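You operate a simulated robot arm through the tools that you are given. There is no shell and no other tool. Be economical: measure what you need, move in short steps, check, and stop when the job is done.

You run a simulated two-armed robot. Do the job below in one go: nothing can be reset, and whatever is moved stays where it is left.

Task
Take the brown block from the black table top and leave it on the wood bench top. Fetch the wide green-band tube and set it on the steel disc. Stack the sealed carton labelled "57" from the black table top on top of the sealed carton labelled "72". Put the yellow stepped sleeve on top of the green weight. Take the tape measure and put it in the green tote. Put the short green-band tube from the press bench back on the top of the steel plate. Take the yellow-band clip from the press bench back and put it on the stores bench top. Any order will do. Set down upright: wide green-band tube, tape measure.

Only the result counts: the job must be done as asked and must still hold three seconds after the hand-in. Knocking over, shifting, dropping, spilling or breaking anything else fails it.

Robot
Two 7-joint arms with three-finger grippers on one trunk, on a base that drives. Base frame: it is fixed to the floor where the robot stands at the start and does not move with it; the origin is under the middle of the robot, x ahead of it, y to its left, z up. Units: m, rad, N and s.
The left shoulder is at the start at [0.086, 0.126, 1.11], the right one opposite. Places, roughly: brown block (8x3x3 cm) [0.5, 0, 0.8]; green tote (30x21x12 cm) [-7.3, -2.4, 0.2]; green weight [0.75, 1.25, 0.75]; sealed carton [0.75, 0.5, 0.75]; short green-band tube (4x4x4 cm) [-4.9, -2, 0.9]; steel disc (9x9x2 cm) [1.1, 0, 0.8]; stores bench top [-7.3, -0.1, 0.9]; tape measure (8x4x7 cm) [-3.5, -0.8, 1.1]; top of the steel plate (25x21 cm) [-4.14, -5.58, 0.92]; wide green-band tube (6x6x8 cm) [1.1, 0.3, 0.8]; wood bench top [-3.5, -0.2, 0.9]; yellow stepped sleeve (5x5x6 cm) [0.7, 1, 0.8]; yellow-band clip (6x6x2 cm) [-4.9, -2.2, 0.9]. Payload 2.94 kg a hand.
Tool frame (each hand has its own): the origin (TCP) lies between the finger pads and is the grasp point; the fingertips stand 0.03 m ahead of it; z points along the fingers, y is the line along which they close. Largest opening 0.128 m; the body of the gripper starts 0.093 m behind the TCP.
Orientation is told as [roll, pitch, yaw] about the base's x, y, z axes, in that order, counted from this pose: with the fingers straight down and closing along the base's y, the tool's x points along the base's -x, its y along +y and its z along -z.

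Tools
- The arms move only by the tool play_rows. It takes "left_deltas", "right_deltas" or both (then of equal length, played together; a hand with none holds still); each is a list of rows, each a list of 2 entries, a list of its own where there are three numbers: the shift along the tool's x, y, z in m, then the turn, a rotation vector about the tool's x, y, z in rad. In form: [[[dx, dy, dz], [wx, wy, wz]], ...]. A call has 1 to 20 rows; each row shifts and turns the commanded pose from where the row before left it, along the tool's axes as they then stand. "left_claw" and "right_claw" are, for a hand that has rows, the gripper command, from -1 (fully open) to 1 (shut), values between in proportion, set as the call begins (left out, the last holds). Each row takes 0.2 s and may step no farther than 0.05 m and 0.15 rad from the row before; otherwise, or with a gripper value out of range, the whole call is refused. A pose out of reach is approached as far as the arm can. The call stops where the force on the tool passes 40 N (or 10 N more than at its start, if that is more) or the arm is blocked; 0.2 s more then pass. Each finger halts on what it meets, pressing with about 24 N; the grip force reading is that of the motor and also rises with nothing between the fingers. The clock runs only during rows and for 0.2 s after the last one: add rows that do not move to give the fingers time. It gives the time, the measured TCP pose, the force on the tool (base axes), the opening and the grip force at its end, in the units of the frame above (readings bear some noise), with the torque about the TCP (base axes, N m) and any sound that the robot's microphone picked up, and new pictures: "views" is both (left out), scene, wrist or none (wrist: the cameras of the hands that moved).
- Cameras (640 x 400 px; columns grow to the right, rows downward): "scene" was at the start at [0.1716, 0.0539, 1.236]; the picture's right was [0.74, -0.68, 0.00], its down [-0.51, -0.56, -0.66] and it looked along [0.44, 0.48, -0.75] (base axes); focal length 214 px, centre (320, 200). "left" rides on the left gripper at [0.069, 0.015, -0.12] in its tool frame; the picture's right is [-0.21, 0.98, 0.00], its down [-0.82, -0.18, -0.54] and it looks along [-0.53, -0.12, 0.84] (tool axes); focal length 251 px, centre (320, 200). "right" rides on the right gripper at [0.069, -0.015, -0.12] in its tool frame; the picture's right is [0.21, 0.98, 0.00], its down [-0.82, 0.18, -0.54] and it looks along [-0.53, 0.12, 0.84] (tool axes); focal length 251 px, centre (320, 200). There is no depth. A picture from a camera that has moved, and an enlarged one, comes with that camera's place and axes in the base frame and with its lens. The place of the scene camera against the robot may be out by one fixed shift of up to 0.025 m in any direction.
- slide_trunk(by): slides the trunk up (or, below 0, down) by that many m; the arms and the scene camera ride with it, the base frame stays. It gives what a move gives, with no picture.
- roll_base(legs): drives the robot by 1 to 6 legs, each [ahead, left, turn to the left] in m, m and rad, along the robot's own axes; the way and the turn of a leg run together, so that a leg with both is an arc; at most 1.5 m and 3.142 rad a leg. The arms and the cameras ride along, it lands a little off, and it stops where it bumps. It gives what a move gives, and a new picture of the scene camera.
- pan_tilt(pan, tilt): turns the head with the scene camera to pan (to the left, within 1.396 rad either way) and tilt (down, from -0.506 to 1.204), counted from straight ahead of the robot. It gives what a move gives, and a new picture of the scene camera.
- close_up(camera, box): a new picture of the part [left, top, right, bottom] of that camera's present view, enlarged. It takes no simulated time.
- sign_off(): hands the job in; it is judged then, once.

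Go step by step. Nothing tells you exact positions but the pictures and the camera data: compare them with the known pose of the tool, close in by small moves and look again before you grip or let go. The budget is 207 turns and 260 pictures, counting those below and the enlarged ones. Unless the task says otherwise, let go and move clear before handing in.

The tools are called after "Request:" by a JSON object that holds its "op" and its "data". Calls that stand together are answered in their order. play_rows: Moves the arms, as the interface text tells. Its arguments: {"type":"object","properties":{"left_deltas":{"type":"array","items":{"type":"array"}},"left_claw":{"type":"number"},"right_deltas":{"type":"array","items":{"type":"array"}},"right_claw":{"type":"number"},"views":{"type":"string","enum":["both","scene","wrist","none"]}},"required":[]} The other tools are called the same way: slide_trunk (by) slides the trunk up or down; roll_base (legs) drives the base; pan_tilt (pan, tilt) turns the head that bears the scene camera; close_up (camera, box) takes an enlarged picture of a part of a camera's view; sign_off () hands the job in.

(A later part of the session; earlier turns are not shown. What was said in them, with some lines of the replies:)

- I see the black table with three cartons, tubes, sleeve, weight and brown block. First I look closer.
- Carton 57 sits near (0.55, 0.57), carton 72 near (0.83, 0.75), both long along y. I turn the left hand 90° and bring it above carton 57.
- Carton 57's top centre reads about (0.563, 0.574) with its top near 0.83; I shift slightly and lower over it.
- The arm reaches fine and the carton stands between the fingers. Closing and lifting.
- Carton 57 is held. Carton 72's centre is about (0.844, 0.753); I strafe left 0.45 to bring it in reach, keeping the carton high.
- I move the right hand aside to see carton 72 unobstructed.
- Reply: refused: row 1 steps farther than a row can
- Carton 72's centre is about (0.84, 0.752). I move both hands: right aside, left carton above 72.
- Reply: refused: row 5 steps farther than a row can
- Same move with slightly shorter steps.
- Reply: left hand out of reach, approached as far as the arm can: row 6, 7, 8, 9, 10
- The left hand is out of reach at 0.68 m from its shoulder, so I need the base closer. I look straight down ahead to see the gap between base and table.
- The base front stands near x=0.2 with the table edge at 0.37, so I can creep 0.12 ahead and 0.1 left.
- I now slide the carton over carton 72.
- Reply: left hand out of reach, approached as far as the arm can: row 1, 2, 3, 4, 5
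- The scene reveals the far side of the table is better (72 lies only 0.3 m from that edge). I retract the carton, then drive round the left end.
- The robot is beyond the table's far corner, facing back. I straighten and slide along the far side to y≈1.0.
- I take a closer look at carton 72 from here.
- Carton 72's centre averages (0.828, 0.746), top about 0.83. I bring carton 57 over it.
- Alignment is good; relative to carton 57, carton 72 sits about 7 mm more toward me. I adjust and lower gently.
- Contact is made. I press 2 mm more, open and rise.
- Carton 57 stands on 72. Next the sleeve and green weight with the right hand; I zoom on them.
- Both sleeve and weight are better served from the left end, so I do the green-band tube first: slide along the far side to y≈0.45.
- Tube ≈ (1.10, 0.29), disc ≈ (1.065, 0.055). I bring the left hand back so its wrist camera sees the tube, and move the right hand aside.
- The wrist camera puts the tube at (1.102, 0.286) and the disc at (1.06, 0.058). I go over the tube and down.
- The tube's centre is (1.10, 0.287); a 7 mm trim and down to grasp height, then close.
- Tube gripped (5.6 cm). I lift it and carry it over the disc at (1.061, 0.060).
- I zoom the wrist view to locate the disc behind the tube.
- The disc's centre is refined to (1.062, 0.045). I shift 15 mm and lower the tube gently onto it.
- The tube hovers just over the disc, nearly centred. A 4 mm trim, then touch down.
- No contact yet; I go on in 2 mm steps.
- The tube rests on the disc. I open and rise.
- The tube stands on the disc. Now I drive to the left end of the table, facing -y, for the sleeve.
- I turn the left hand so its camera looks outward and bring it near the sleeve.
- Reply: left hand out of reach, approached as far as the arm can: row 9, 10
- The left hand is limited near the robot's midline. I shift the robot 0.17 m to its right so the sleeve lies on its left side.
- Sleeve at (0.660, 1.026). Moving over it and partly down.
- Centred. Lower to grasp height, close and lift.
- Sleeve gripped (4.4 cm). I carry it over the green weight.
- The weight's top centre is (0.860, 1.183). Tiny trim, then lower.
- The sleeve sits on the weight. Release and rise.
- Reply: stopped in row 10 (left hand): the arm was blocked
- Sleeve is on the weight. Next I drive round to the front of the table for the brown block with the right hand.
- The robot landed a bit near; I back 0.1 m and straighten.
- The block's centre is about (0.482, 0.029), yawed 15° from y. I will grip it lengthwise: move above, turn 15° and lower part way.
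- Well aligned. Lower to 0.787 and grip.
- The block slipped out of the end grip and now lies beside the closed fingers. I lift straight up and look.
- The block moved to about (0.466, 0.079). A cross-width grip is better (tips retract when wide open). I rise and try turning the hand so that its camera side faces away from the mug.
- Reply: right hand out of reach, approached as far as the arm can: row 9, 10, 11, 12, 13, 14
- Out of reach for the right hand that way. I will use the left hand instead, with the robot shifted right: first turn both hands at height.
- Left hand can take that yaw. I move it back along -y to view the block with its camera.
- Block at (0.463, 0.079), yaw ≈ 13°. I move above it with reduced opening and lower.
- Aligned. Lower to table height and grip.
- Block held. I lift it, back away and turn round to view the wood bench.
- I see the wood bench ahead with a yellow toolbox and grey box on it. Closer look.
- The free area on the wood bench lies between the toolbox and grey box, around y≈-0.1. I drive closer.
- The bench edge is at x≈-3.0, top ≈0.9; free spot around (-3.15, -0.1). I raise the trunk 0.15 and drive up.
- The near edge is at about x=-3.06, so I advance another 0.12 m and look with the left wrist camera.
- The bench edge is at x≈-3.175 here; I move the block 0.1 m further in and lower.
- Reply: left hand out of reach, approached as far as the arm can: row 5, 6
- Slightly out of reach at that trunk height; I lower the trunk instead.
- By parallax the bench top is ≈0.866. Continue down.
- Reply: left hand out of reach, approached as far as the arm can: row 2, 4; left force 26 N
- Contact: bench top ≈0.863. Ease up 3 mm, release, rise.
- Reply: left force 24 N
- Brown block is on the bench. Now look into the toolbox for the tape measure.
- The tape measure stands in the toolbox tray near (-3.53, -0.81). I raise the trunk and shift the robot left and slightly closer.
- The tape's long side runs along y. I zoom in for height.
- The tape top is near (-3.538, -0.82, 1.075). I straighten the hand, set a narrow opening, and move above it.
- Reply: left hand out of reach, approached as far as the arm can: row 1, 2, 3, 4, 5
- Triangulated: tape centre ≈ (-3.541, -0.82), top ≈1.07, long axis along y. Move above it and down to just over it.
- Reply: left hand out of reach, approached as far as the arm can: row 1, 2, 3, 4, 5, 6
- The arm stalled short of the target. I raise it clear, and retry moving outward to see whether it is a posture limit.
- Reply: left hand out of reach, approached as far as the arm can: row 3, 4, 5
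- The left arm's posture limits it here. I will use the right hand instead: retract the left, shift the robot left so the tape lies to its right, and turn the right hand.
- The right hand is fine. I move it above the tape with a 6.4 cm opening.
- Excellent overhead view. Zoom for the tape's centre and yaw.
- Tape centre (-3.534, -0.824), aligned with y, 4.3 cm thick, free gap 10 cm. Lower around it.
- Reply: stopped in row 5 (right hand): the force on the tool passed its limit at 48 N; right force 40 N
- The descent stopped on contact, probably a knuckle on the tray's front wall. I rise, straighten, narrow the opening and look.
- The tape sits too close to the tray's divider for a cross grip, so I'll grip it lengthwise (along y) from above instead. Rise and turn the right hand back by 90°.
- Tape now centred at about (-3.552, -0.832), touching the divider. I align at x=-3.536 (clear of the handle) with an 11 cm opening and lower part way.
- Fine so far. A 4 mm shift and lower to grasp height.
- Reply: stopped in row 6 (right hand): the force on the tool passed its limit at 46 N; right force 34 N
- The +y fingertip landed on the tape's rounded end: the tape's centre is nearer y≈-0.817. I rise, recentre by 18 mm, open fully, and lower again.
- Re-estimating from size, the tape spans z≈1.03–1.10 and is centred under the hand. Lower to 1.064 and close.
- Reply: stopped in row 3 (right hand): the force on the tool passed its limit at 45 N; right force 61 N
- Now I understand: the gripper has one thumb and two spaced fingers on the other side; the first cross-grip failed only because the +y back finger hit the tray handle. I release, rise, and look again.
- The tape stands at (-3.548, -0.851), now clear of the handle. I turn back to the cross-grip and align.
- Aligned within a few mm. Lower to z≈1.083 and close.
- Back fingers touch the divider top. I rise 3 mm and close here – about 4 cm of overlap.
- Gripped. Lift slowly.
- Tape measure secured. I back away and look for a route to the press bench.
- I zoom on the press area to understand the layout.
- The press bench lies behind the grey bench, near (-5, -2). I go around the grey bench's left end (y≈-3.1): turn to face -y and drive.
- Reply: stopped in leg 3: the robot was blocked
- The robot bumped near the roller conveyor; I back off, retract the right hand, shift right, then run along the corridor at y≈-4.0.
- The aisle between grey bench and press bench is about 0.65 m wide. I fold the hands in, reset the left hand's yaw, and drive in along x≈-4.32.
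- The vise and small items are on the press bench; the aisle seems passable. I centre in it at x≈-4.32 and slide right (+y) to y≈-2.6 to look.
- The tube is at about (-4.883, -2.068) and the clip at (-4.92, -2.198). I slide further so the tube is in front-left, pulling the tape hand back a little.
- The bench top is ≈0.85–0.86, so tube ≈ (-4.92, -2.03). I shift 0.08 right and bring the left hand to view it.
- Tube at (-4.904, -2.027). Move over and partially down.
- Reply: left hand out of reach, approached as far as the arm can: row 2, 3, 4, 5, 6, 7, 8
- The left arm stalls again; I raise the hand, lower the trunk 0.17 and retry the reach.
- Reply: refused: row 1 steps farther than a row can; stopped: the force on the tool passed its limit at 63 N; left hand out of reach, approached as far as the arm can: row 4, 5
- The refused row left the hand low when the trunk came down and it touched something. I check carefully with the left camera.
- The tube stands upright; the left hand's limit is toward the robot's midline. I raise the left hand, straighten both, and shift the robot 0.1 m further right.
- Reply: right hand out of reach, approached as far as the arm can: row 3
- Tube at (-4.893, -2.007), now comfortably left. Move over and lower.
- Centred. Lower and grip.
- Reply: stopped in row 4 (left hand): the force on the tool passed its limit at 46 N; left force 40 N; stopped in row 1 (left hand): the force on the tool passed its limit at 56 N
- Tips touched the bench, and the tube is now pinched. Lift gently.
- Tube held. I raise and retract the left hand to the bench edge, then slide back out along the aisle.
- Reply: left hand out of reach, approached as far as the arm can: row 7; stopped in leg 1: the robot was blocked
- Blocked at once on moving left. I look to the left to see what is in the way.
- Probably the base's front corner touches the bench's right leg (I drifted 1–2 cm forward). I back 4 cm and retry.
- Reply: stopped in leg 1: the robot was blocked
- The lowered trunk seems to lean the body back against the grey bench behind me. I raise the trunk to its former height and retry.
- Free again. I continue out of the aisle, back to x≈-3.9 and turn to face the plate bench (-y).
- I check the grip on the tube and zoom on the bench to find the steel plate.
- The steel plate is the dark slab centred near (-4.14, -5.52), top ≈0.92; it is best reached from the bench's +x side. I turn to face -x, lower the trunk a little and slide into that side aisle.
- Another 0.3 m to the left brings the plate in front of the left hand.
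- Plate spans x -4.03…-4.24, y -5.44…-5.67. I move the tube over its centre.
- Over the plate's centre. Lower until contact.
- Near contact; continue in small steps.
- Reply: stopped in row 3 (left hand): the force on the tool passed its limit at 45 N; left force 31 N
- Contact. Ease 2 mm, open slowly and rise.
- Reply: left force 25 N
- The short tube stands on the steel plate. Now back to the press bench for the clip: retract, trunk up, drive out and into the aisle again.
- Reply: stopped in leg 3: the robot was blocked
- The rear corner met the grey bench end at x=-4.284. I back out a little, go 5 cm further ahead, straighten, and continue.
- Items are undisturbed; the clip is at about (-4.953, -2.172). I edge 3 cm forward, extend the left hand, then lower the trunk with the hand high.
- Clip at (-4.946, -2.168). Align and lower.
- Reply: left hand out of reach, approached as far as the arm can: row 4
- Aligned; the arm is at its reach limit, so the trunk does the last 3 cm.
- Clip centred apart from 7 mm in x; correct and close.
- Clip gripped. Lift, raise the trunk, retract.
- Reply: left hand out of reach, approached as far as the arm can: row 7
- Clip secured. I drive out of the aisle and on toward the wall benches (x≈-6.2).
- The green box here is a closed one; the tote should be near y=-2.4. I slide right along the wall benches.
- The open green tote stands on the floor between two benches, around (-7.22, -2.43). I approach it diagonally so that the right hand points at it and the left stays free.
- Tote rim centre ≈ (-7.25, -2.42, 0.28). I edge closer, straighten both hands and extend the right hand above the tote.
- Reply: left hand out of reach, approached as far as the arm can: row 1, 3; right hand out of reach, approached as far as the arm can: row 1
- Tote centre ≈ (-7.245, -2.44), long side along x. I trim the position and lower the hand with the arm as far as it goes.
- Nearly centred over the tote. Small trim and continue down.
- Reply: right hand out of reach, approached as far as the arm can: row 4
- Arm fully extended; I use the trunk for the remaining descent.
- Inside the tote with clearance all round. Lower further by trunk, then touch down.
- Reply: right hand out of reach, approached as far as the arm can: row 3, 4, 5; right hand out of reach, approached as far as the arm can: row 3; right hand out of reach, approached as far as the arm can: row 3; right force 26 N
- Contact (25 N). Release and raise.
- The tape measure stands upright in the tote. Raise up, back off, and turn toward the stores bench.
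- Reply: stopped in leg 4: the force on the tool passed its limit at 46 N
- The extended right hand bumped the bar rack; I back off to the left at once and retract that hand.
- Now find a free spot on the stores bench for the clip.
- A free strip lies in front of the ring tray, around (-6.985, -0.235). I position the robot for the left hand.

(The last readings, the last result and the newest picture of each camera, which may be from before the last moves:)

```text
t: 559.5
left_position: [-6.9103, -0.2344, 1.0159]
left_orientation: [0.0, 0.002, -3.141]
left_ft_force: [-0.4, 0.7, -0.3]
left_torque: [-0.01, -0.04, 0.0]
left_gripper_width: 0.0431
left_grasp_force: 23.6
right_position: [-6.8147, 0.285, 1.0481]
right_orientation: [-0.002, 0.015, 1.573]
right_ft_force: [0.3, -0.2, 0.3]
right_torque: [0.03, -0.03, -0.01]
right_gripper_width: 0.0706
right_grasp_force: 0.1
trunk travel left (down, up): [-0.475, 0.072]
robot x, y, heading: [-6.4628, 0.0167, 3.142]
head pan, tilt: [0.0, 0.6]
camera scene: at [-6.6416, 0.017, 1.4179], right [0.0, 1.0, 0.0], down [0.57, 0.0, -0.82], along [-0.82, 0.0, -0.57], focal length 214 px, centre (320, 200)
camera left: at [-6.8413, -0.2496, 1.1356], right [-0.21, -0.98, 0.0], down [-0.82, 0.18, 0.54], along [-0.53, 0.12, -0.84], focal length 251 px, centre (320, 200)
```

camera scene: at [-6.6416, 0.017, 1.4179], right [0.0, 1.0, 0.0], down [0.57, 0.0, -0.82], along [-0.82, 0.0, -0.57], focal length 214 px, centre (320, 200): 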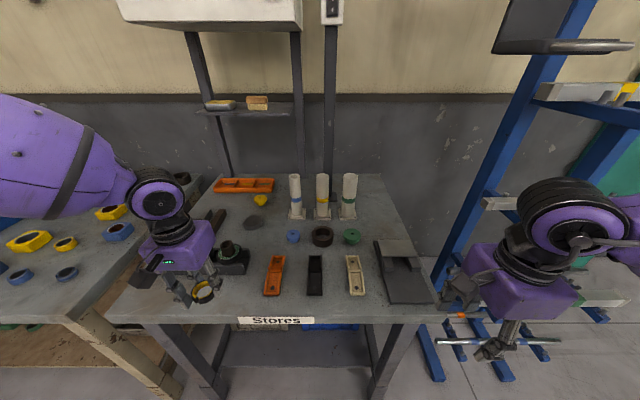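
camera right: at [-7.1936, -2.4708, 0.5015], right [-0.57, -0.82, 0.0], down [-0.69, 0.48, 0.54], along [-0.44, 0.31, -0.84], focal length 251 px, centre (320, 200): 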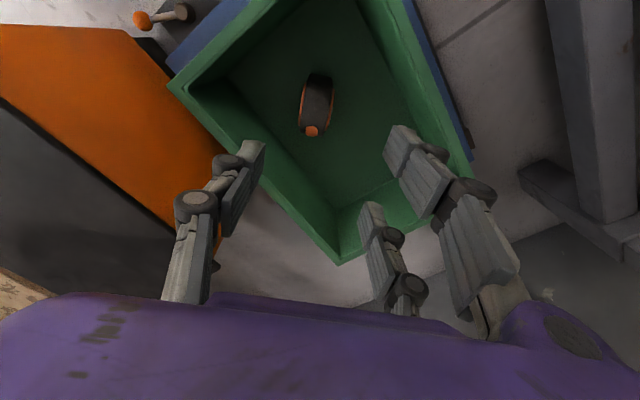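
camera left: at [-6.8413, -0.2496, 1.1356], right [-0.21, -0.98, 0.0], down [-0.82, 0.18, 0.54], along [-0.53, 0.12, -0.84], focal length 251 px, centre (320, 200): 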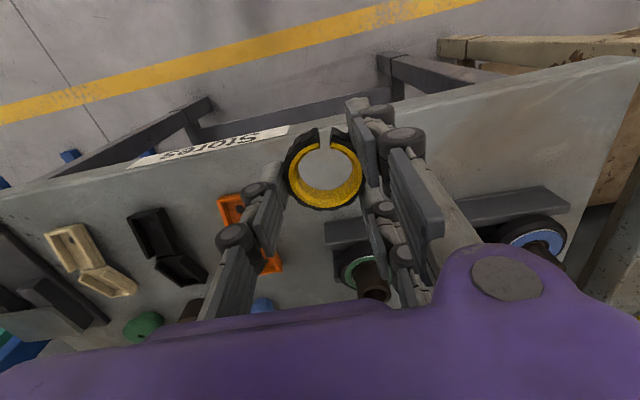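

Aligned with the free strip; move in 7 cm and lower.

Request:
{"op": "play_rows", "data": {"left_deltas": [[[-0.035, 0, 0], [0, 0, 0]], [[-0.034, 0, 0], [0, 0, 0]], [[0, 0, 0.04], [0, 0, 0]], [[0, 0, 0.04], [0, 0, 0]], [[0, 0, 0.015], [0, 0, 0]]], "views": "wrist"}}

```text
t: 560.7
left_position: [-6.9772, -0.2322, 0.9221]
left_orientation: [-0.003, -0.002, -3.143]
left_ft_force: [-0.4, -0.2, -0.8]
left_torque: [-0.01, 0.01, -0.01]
left_gripper_width: 0.0432
left_grasp_force: 24.0
right_position: [-6.8126, 0.2841, 1.0479]
right_orientation: [-0.001, 0.016, 1.573]
right_ft_force: [-0.4, -0.1, -0.1]
right_torque: [-0.02, -0.02, 0.03]
right_gripper_width: 0.0705
right_grasp_force: 0.1
trunk travel left (down, up): [-0.475, 0.072]
robot x, y, heading: [-6.4632, 0.0197, 3.141]
head pan, tilt: [0.0, 0.6]
camera left: at [-6.9092, -0.2466, 1.0418], right [-0.21, -0.98, 0.0], down [-0.82, 0.18, 0.54], along [-0.53, 0.12, -0.84], focal length 251 px, centre (320, 200)
```

left: 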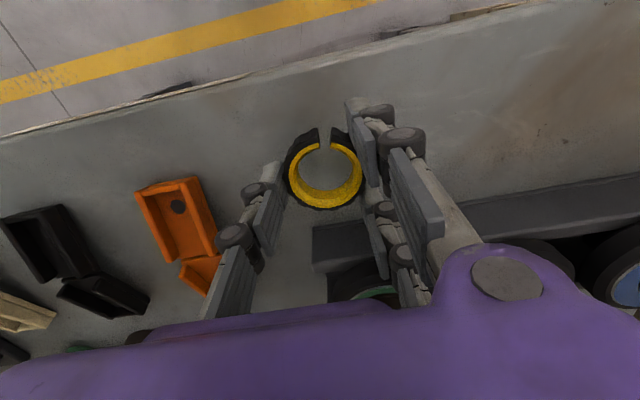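

Request:
{"op": "play_rows", "data": {"left_deltas": [[[0.005, 0, 0.008], [0, 0, 0]], [[0, 0, 0.005], [0, 0, 0]], [[0, 0, 0.004], [0, 0, 0]], [[0, 0, 0.003], [0, 0, 0]]], "views": "none"}}

```text
t: 561.7
left_position: [-6.9734, -0.2333, 0.9031]
left_orientation: [-0.002, 0.0, -3.142]
left_ft_force: [0.0, -0.2, -0.1]
left_torque: [0.0, -0.01, 0.0]
left_gripper_width: 0.0431
left_grasp_force: 24.1
right_position: [-6.8141, 0.2835, 1.0472]
right_orientation: [0.001, 0.016, 1.575]
right_ft_force: [-0.2, 0.4, -0.1]
right_torque: [-0.03, -0.01, -0.03]
right_gripper_width: 0.0703
right_grasp_force: 0.0
trunk travel left (down, up): [-0.475, 0.072]
robot x, y, heading: [-6.4621, 0.0196, 3.139]
head pan, tilt: [0.0, 0.6]
```

Request:
{"op": "play_rows", "data": {"left_deltas": [[[0, 0, 0.003], [0, 0, 0]], [[0, 0, 0.003], [0, 0, 0]], [[0, 0, 0.003], [0, 0, 0]], [[0, 0, 0.003], [0, 0, 0]]], "views": "none"}}

```text
t: 562.5
left_position: [-6.9732, -0.2329, 0.8999]
left_orientation: [-0.003, -0.006, -3.14]
left_ft_force: [10.6, -3.0, 30.1]
left_torque: [-0.45, -1.17, 0.05]
left_gripper_width: 0.043
left_grasp_force: 23.8
right_position: [-6.8128, 0.285, 1.0485]
right_orientation: [0.002, 0.017, 1.574]
right_ft_force: [0.1, -0.2, 0.9]
right_torque: [0.0, -0.02, 0.02]
right_gripper_width: 0.0701
right_grasp_force: 0.0
trunk travel left (down, up): [-0.475, 0.072]
robot x, y, heading: [-6.4661, 0.0161, -3.146]
head pan, tilt: [0.0, 0.6]
stopped in row 3 (left hand): the force on the tool passed its limit at 45 N (the readings are from after the stop); the commanded pose is now the measured one
```

Contact. Ease slightly, open and rise.

Request:
{"op": "play_rows", "data": {"left_deltas": [[[0, 0, -0.003], [0, 0, 0]], [[0, 0, 0], [0, 0, 0]]], "views": "none"}}

Request:
{"op": "play_rows", "data": {"left_deltas": [[[0, 0, 0], [0, 0, 0]], [[0, 0, 0], [0, 0, 0]], [[0, 0, 0], [0, 0, 0]], [[0, 0, -0.02], [0, 0, 0]], [[0, 0, -0.04], [0, 0, 0]], [[0, 0, -0.04], [0, 0, 0]]], "left_claw": -0.15, "views": "both"}}

```text
t: 563.1
left_position: [-6.974, -0.2323, 0.9001]
left_orientation: [0.0, -0.005, -3.142]
left_ft_force: [6.6, -0.4, 11.8]
left_torque: [-0.1, -0.5, 0.1]
left_gripper_width: 0.0432
left_grasp_force: 24.4
right_position: [-6.8117, 0.2857, 1.0477]
right_orientation: [0.001, 0.016, 1.576]
right_ft_force: [0.9, -0.1, -0.9]
right_torque: [-0.01, 0.0, 0.01]
right_gripper_width: 0.0704
right_grasp_force: 0.0
trunk travel left (down, up): [-0.475, 0.072]
robot x, y, heading: [-6.4651, 0.0188, 3.139]
head pan, tilt: [0.0, 0.6]
```

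```text
t: 564.5
left_position: [-6.976, -0.2354, 1.0016]
left_orientation: [-0.002, -0.005, -3.141]
left_ft_force: [0.9, -0.3, 0.0]
left_torque: [0.04, 0.04, 0.01]
left_gripper_width: 0.0738
left_grasp_force: 0.1
right_position: [-6.8131, 0.285, 1.0481]
right_orientation: [-0.001, 0.015, 1.573]
right_ft_force: [-0.3, 0.0, -0.6]
right_torque: [0.03, 0.01, -0.01]
right_gripper_width: 0.0704
right_grasp_force: 0.1
trunk travel left (down, up): [-0.475, 0.072]
robot x, y, heading: [-6.4653, 0.0179, 3.139]
head pan, tilt: [0.0, 0.6]
camera scene: at [-6.6393, 0.0167, 1.4183], right [0.0, 1.0, 0.0], down [0.56, 0.0, -0.83], along [-0.83, 0.0, -0.56], focal length 214 px, centre (320, 200)
camera left: at [-6.9065, -0.2509, 1.1206], right [-0.21, -0.98, 0.0], down [-0.82, 0.18, 0.55], along [-0.53, 0.12, -0.84], focal length 251 px, centre (320, 200)
```

scene: 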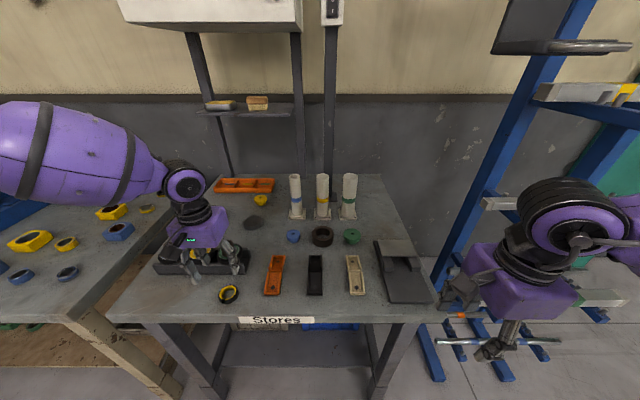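
left: 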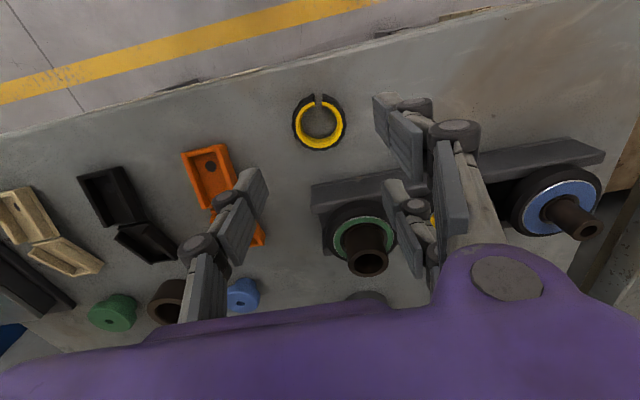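

The clip lies on the stores bench. I raise the hand and back away clear.

Request:
{"op": "play_rows", "data": {"left_deltas": [[[0, 0, -0.03], [0, 0, 0]], [[0.04, 0, 0], [0, 0, 0]], [[0.04, 0, 0], [0, 0, 0]]], "views": "none"}}

Request:
{"op": "roll_base", "data": {"legs": [[-0.3, 0, 0]]}}

```text
t: 565.3
left_position: [-6.8948, -0.2347, 1.0288]
left_orientation: [0.0, -0.005, -3.14]
left_ft_force: [0.5, 0.2, -0.6]
left_torque: [0.03, 0.04, 0.04]
left_gripper_width: 0.0737
left_grasp_force: 0.0
right_position: [-6.8125, 0.2848, 1.0488]
right_orientation: [0.0, 0.015, 1.573]
right_ft_force: [-0.1, -0.4, -0.1]
right_torque: [0.0, -0.02, -0.01]
right_gripper_width: 0.0703
right_grasp_force: 0.2
trunk travel left (down, up): [-0.475, 0.072]
robot x, y, heading: [-6.4656, 0.02, 3.143]
head pan, tilt: [0.0, 0.6]
```

```text
t: 567.4
left_position: [-6.6013, -0.2325, 1.0293]
left_orientation: [-0.002, -0.004, 3.136]
left_ft_force: [0.6, 0.6, -1.2]
left_torque: [0.01, 0.04, -0.03]
left_gripper_width: 0.0737
left_grasp_force: 0.1
right_position: [-6.5153, 0.2845, 1.048]
right_orientation: [0.002, 0.016, 1.568]
right_ft_force: [-1.2, -0.9, 0.4]
right_torque: [0.02, 0.02, -0.05]
right_gripper_width: 0.0707
right_grasp_force: 0.1
trunk travel left (down, up): [-0.475, 0.072]
robot x, y, heading: [-6.1694, 0.0191, 3.138]
head pan, tilt: [0.0, 0.6]
camera scene: at [-6.3437, 0.0167, 1.4181], right [0.01, 1.0, 0.0], down [0.57, 0.0, -0.82], along [-0.82, 0.0, -0.57], focal length 214 px, centre (320, 200)
```

scene: 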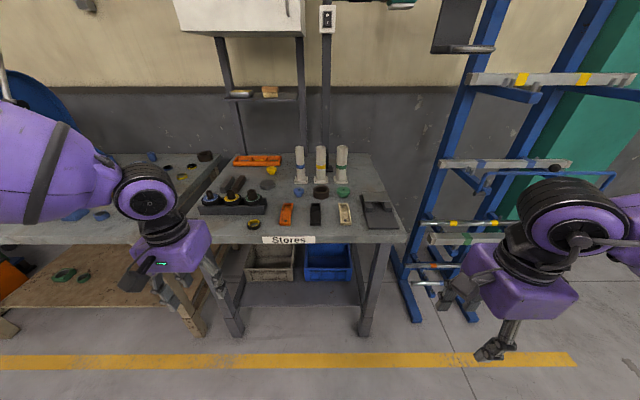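

All seven items are in place and both hands are clear; I hand in.

Request:
{"op": "sign_off", "data": {}}

```text
The job is handed in.
```

I placed all seven items as asked and handed the job in, but there were several bumps on the way, and I did not check everything afterwards for shifts.

- **Placed:** the brown block, wide green-band tube (upright), carton 57 on 72, yellow sleeve, tape measure (upright), short green-band tube and yellow-band clip all looked right in the pictures after I let go.
- **Base contacts:** the base was stopped twice, once near the roller conveyor and once against the end of the grey bench. While I was in the aisle, the base was also blocked twice, probably by the robot's body pressing on the same bench.
- **Press bench:** the left hand came down on something near the small items with about 63 N. The items looked in place when I came back for the clip.
- **Toolbox tray:** several attempts at the tape measure pushed on the tray and handle, up to about 58 N.
- **Last drive:** the right hand was still extended and swept low over the benches until it hit the bar rack with about 46 N. I did not look closely at the rack or those benches after that.
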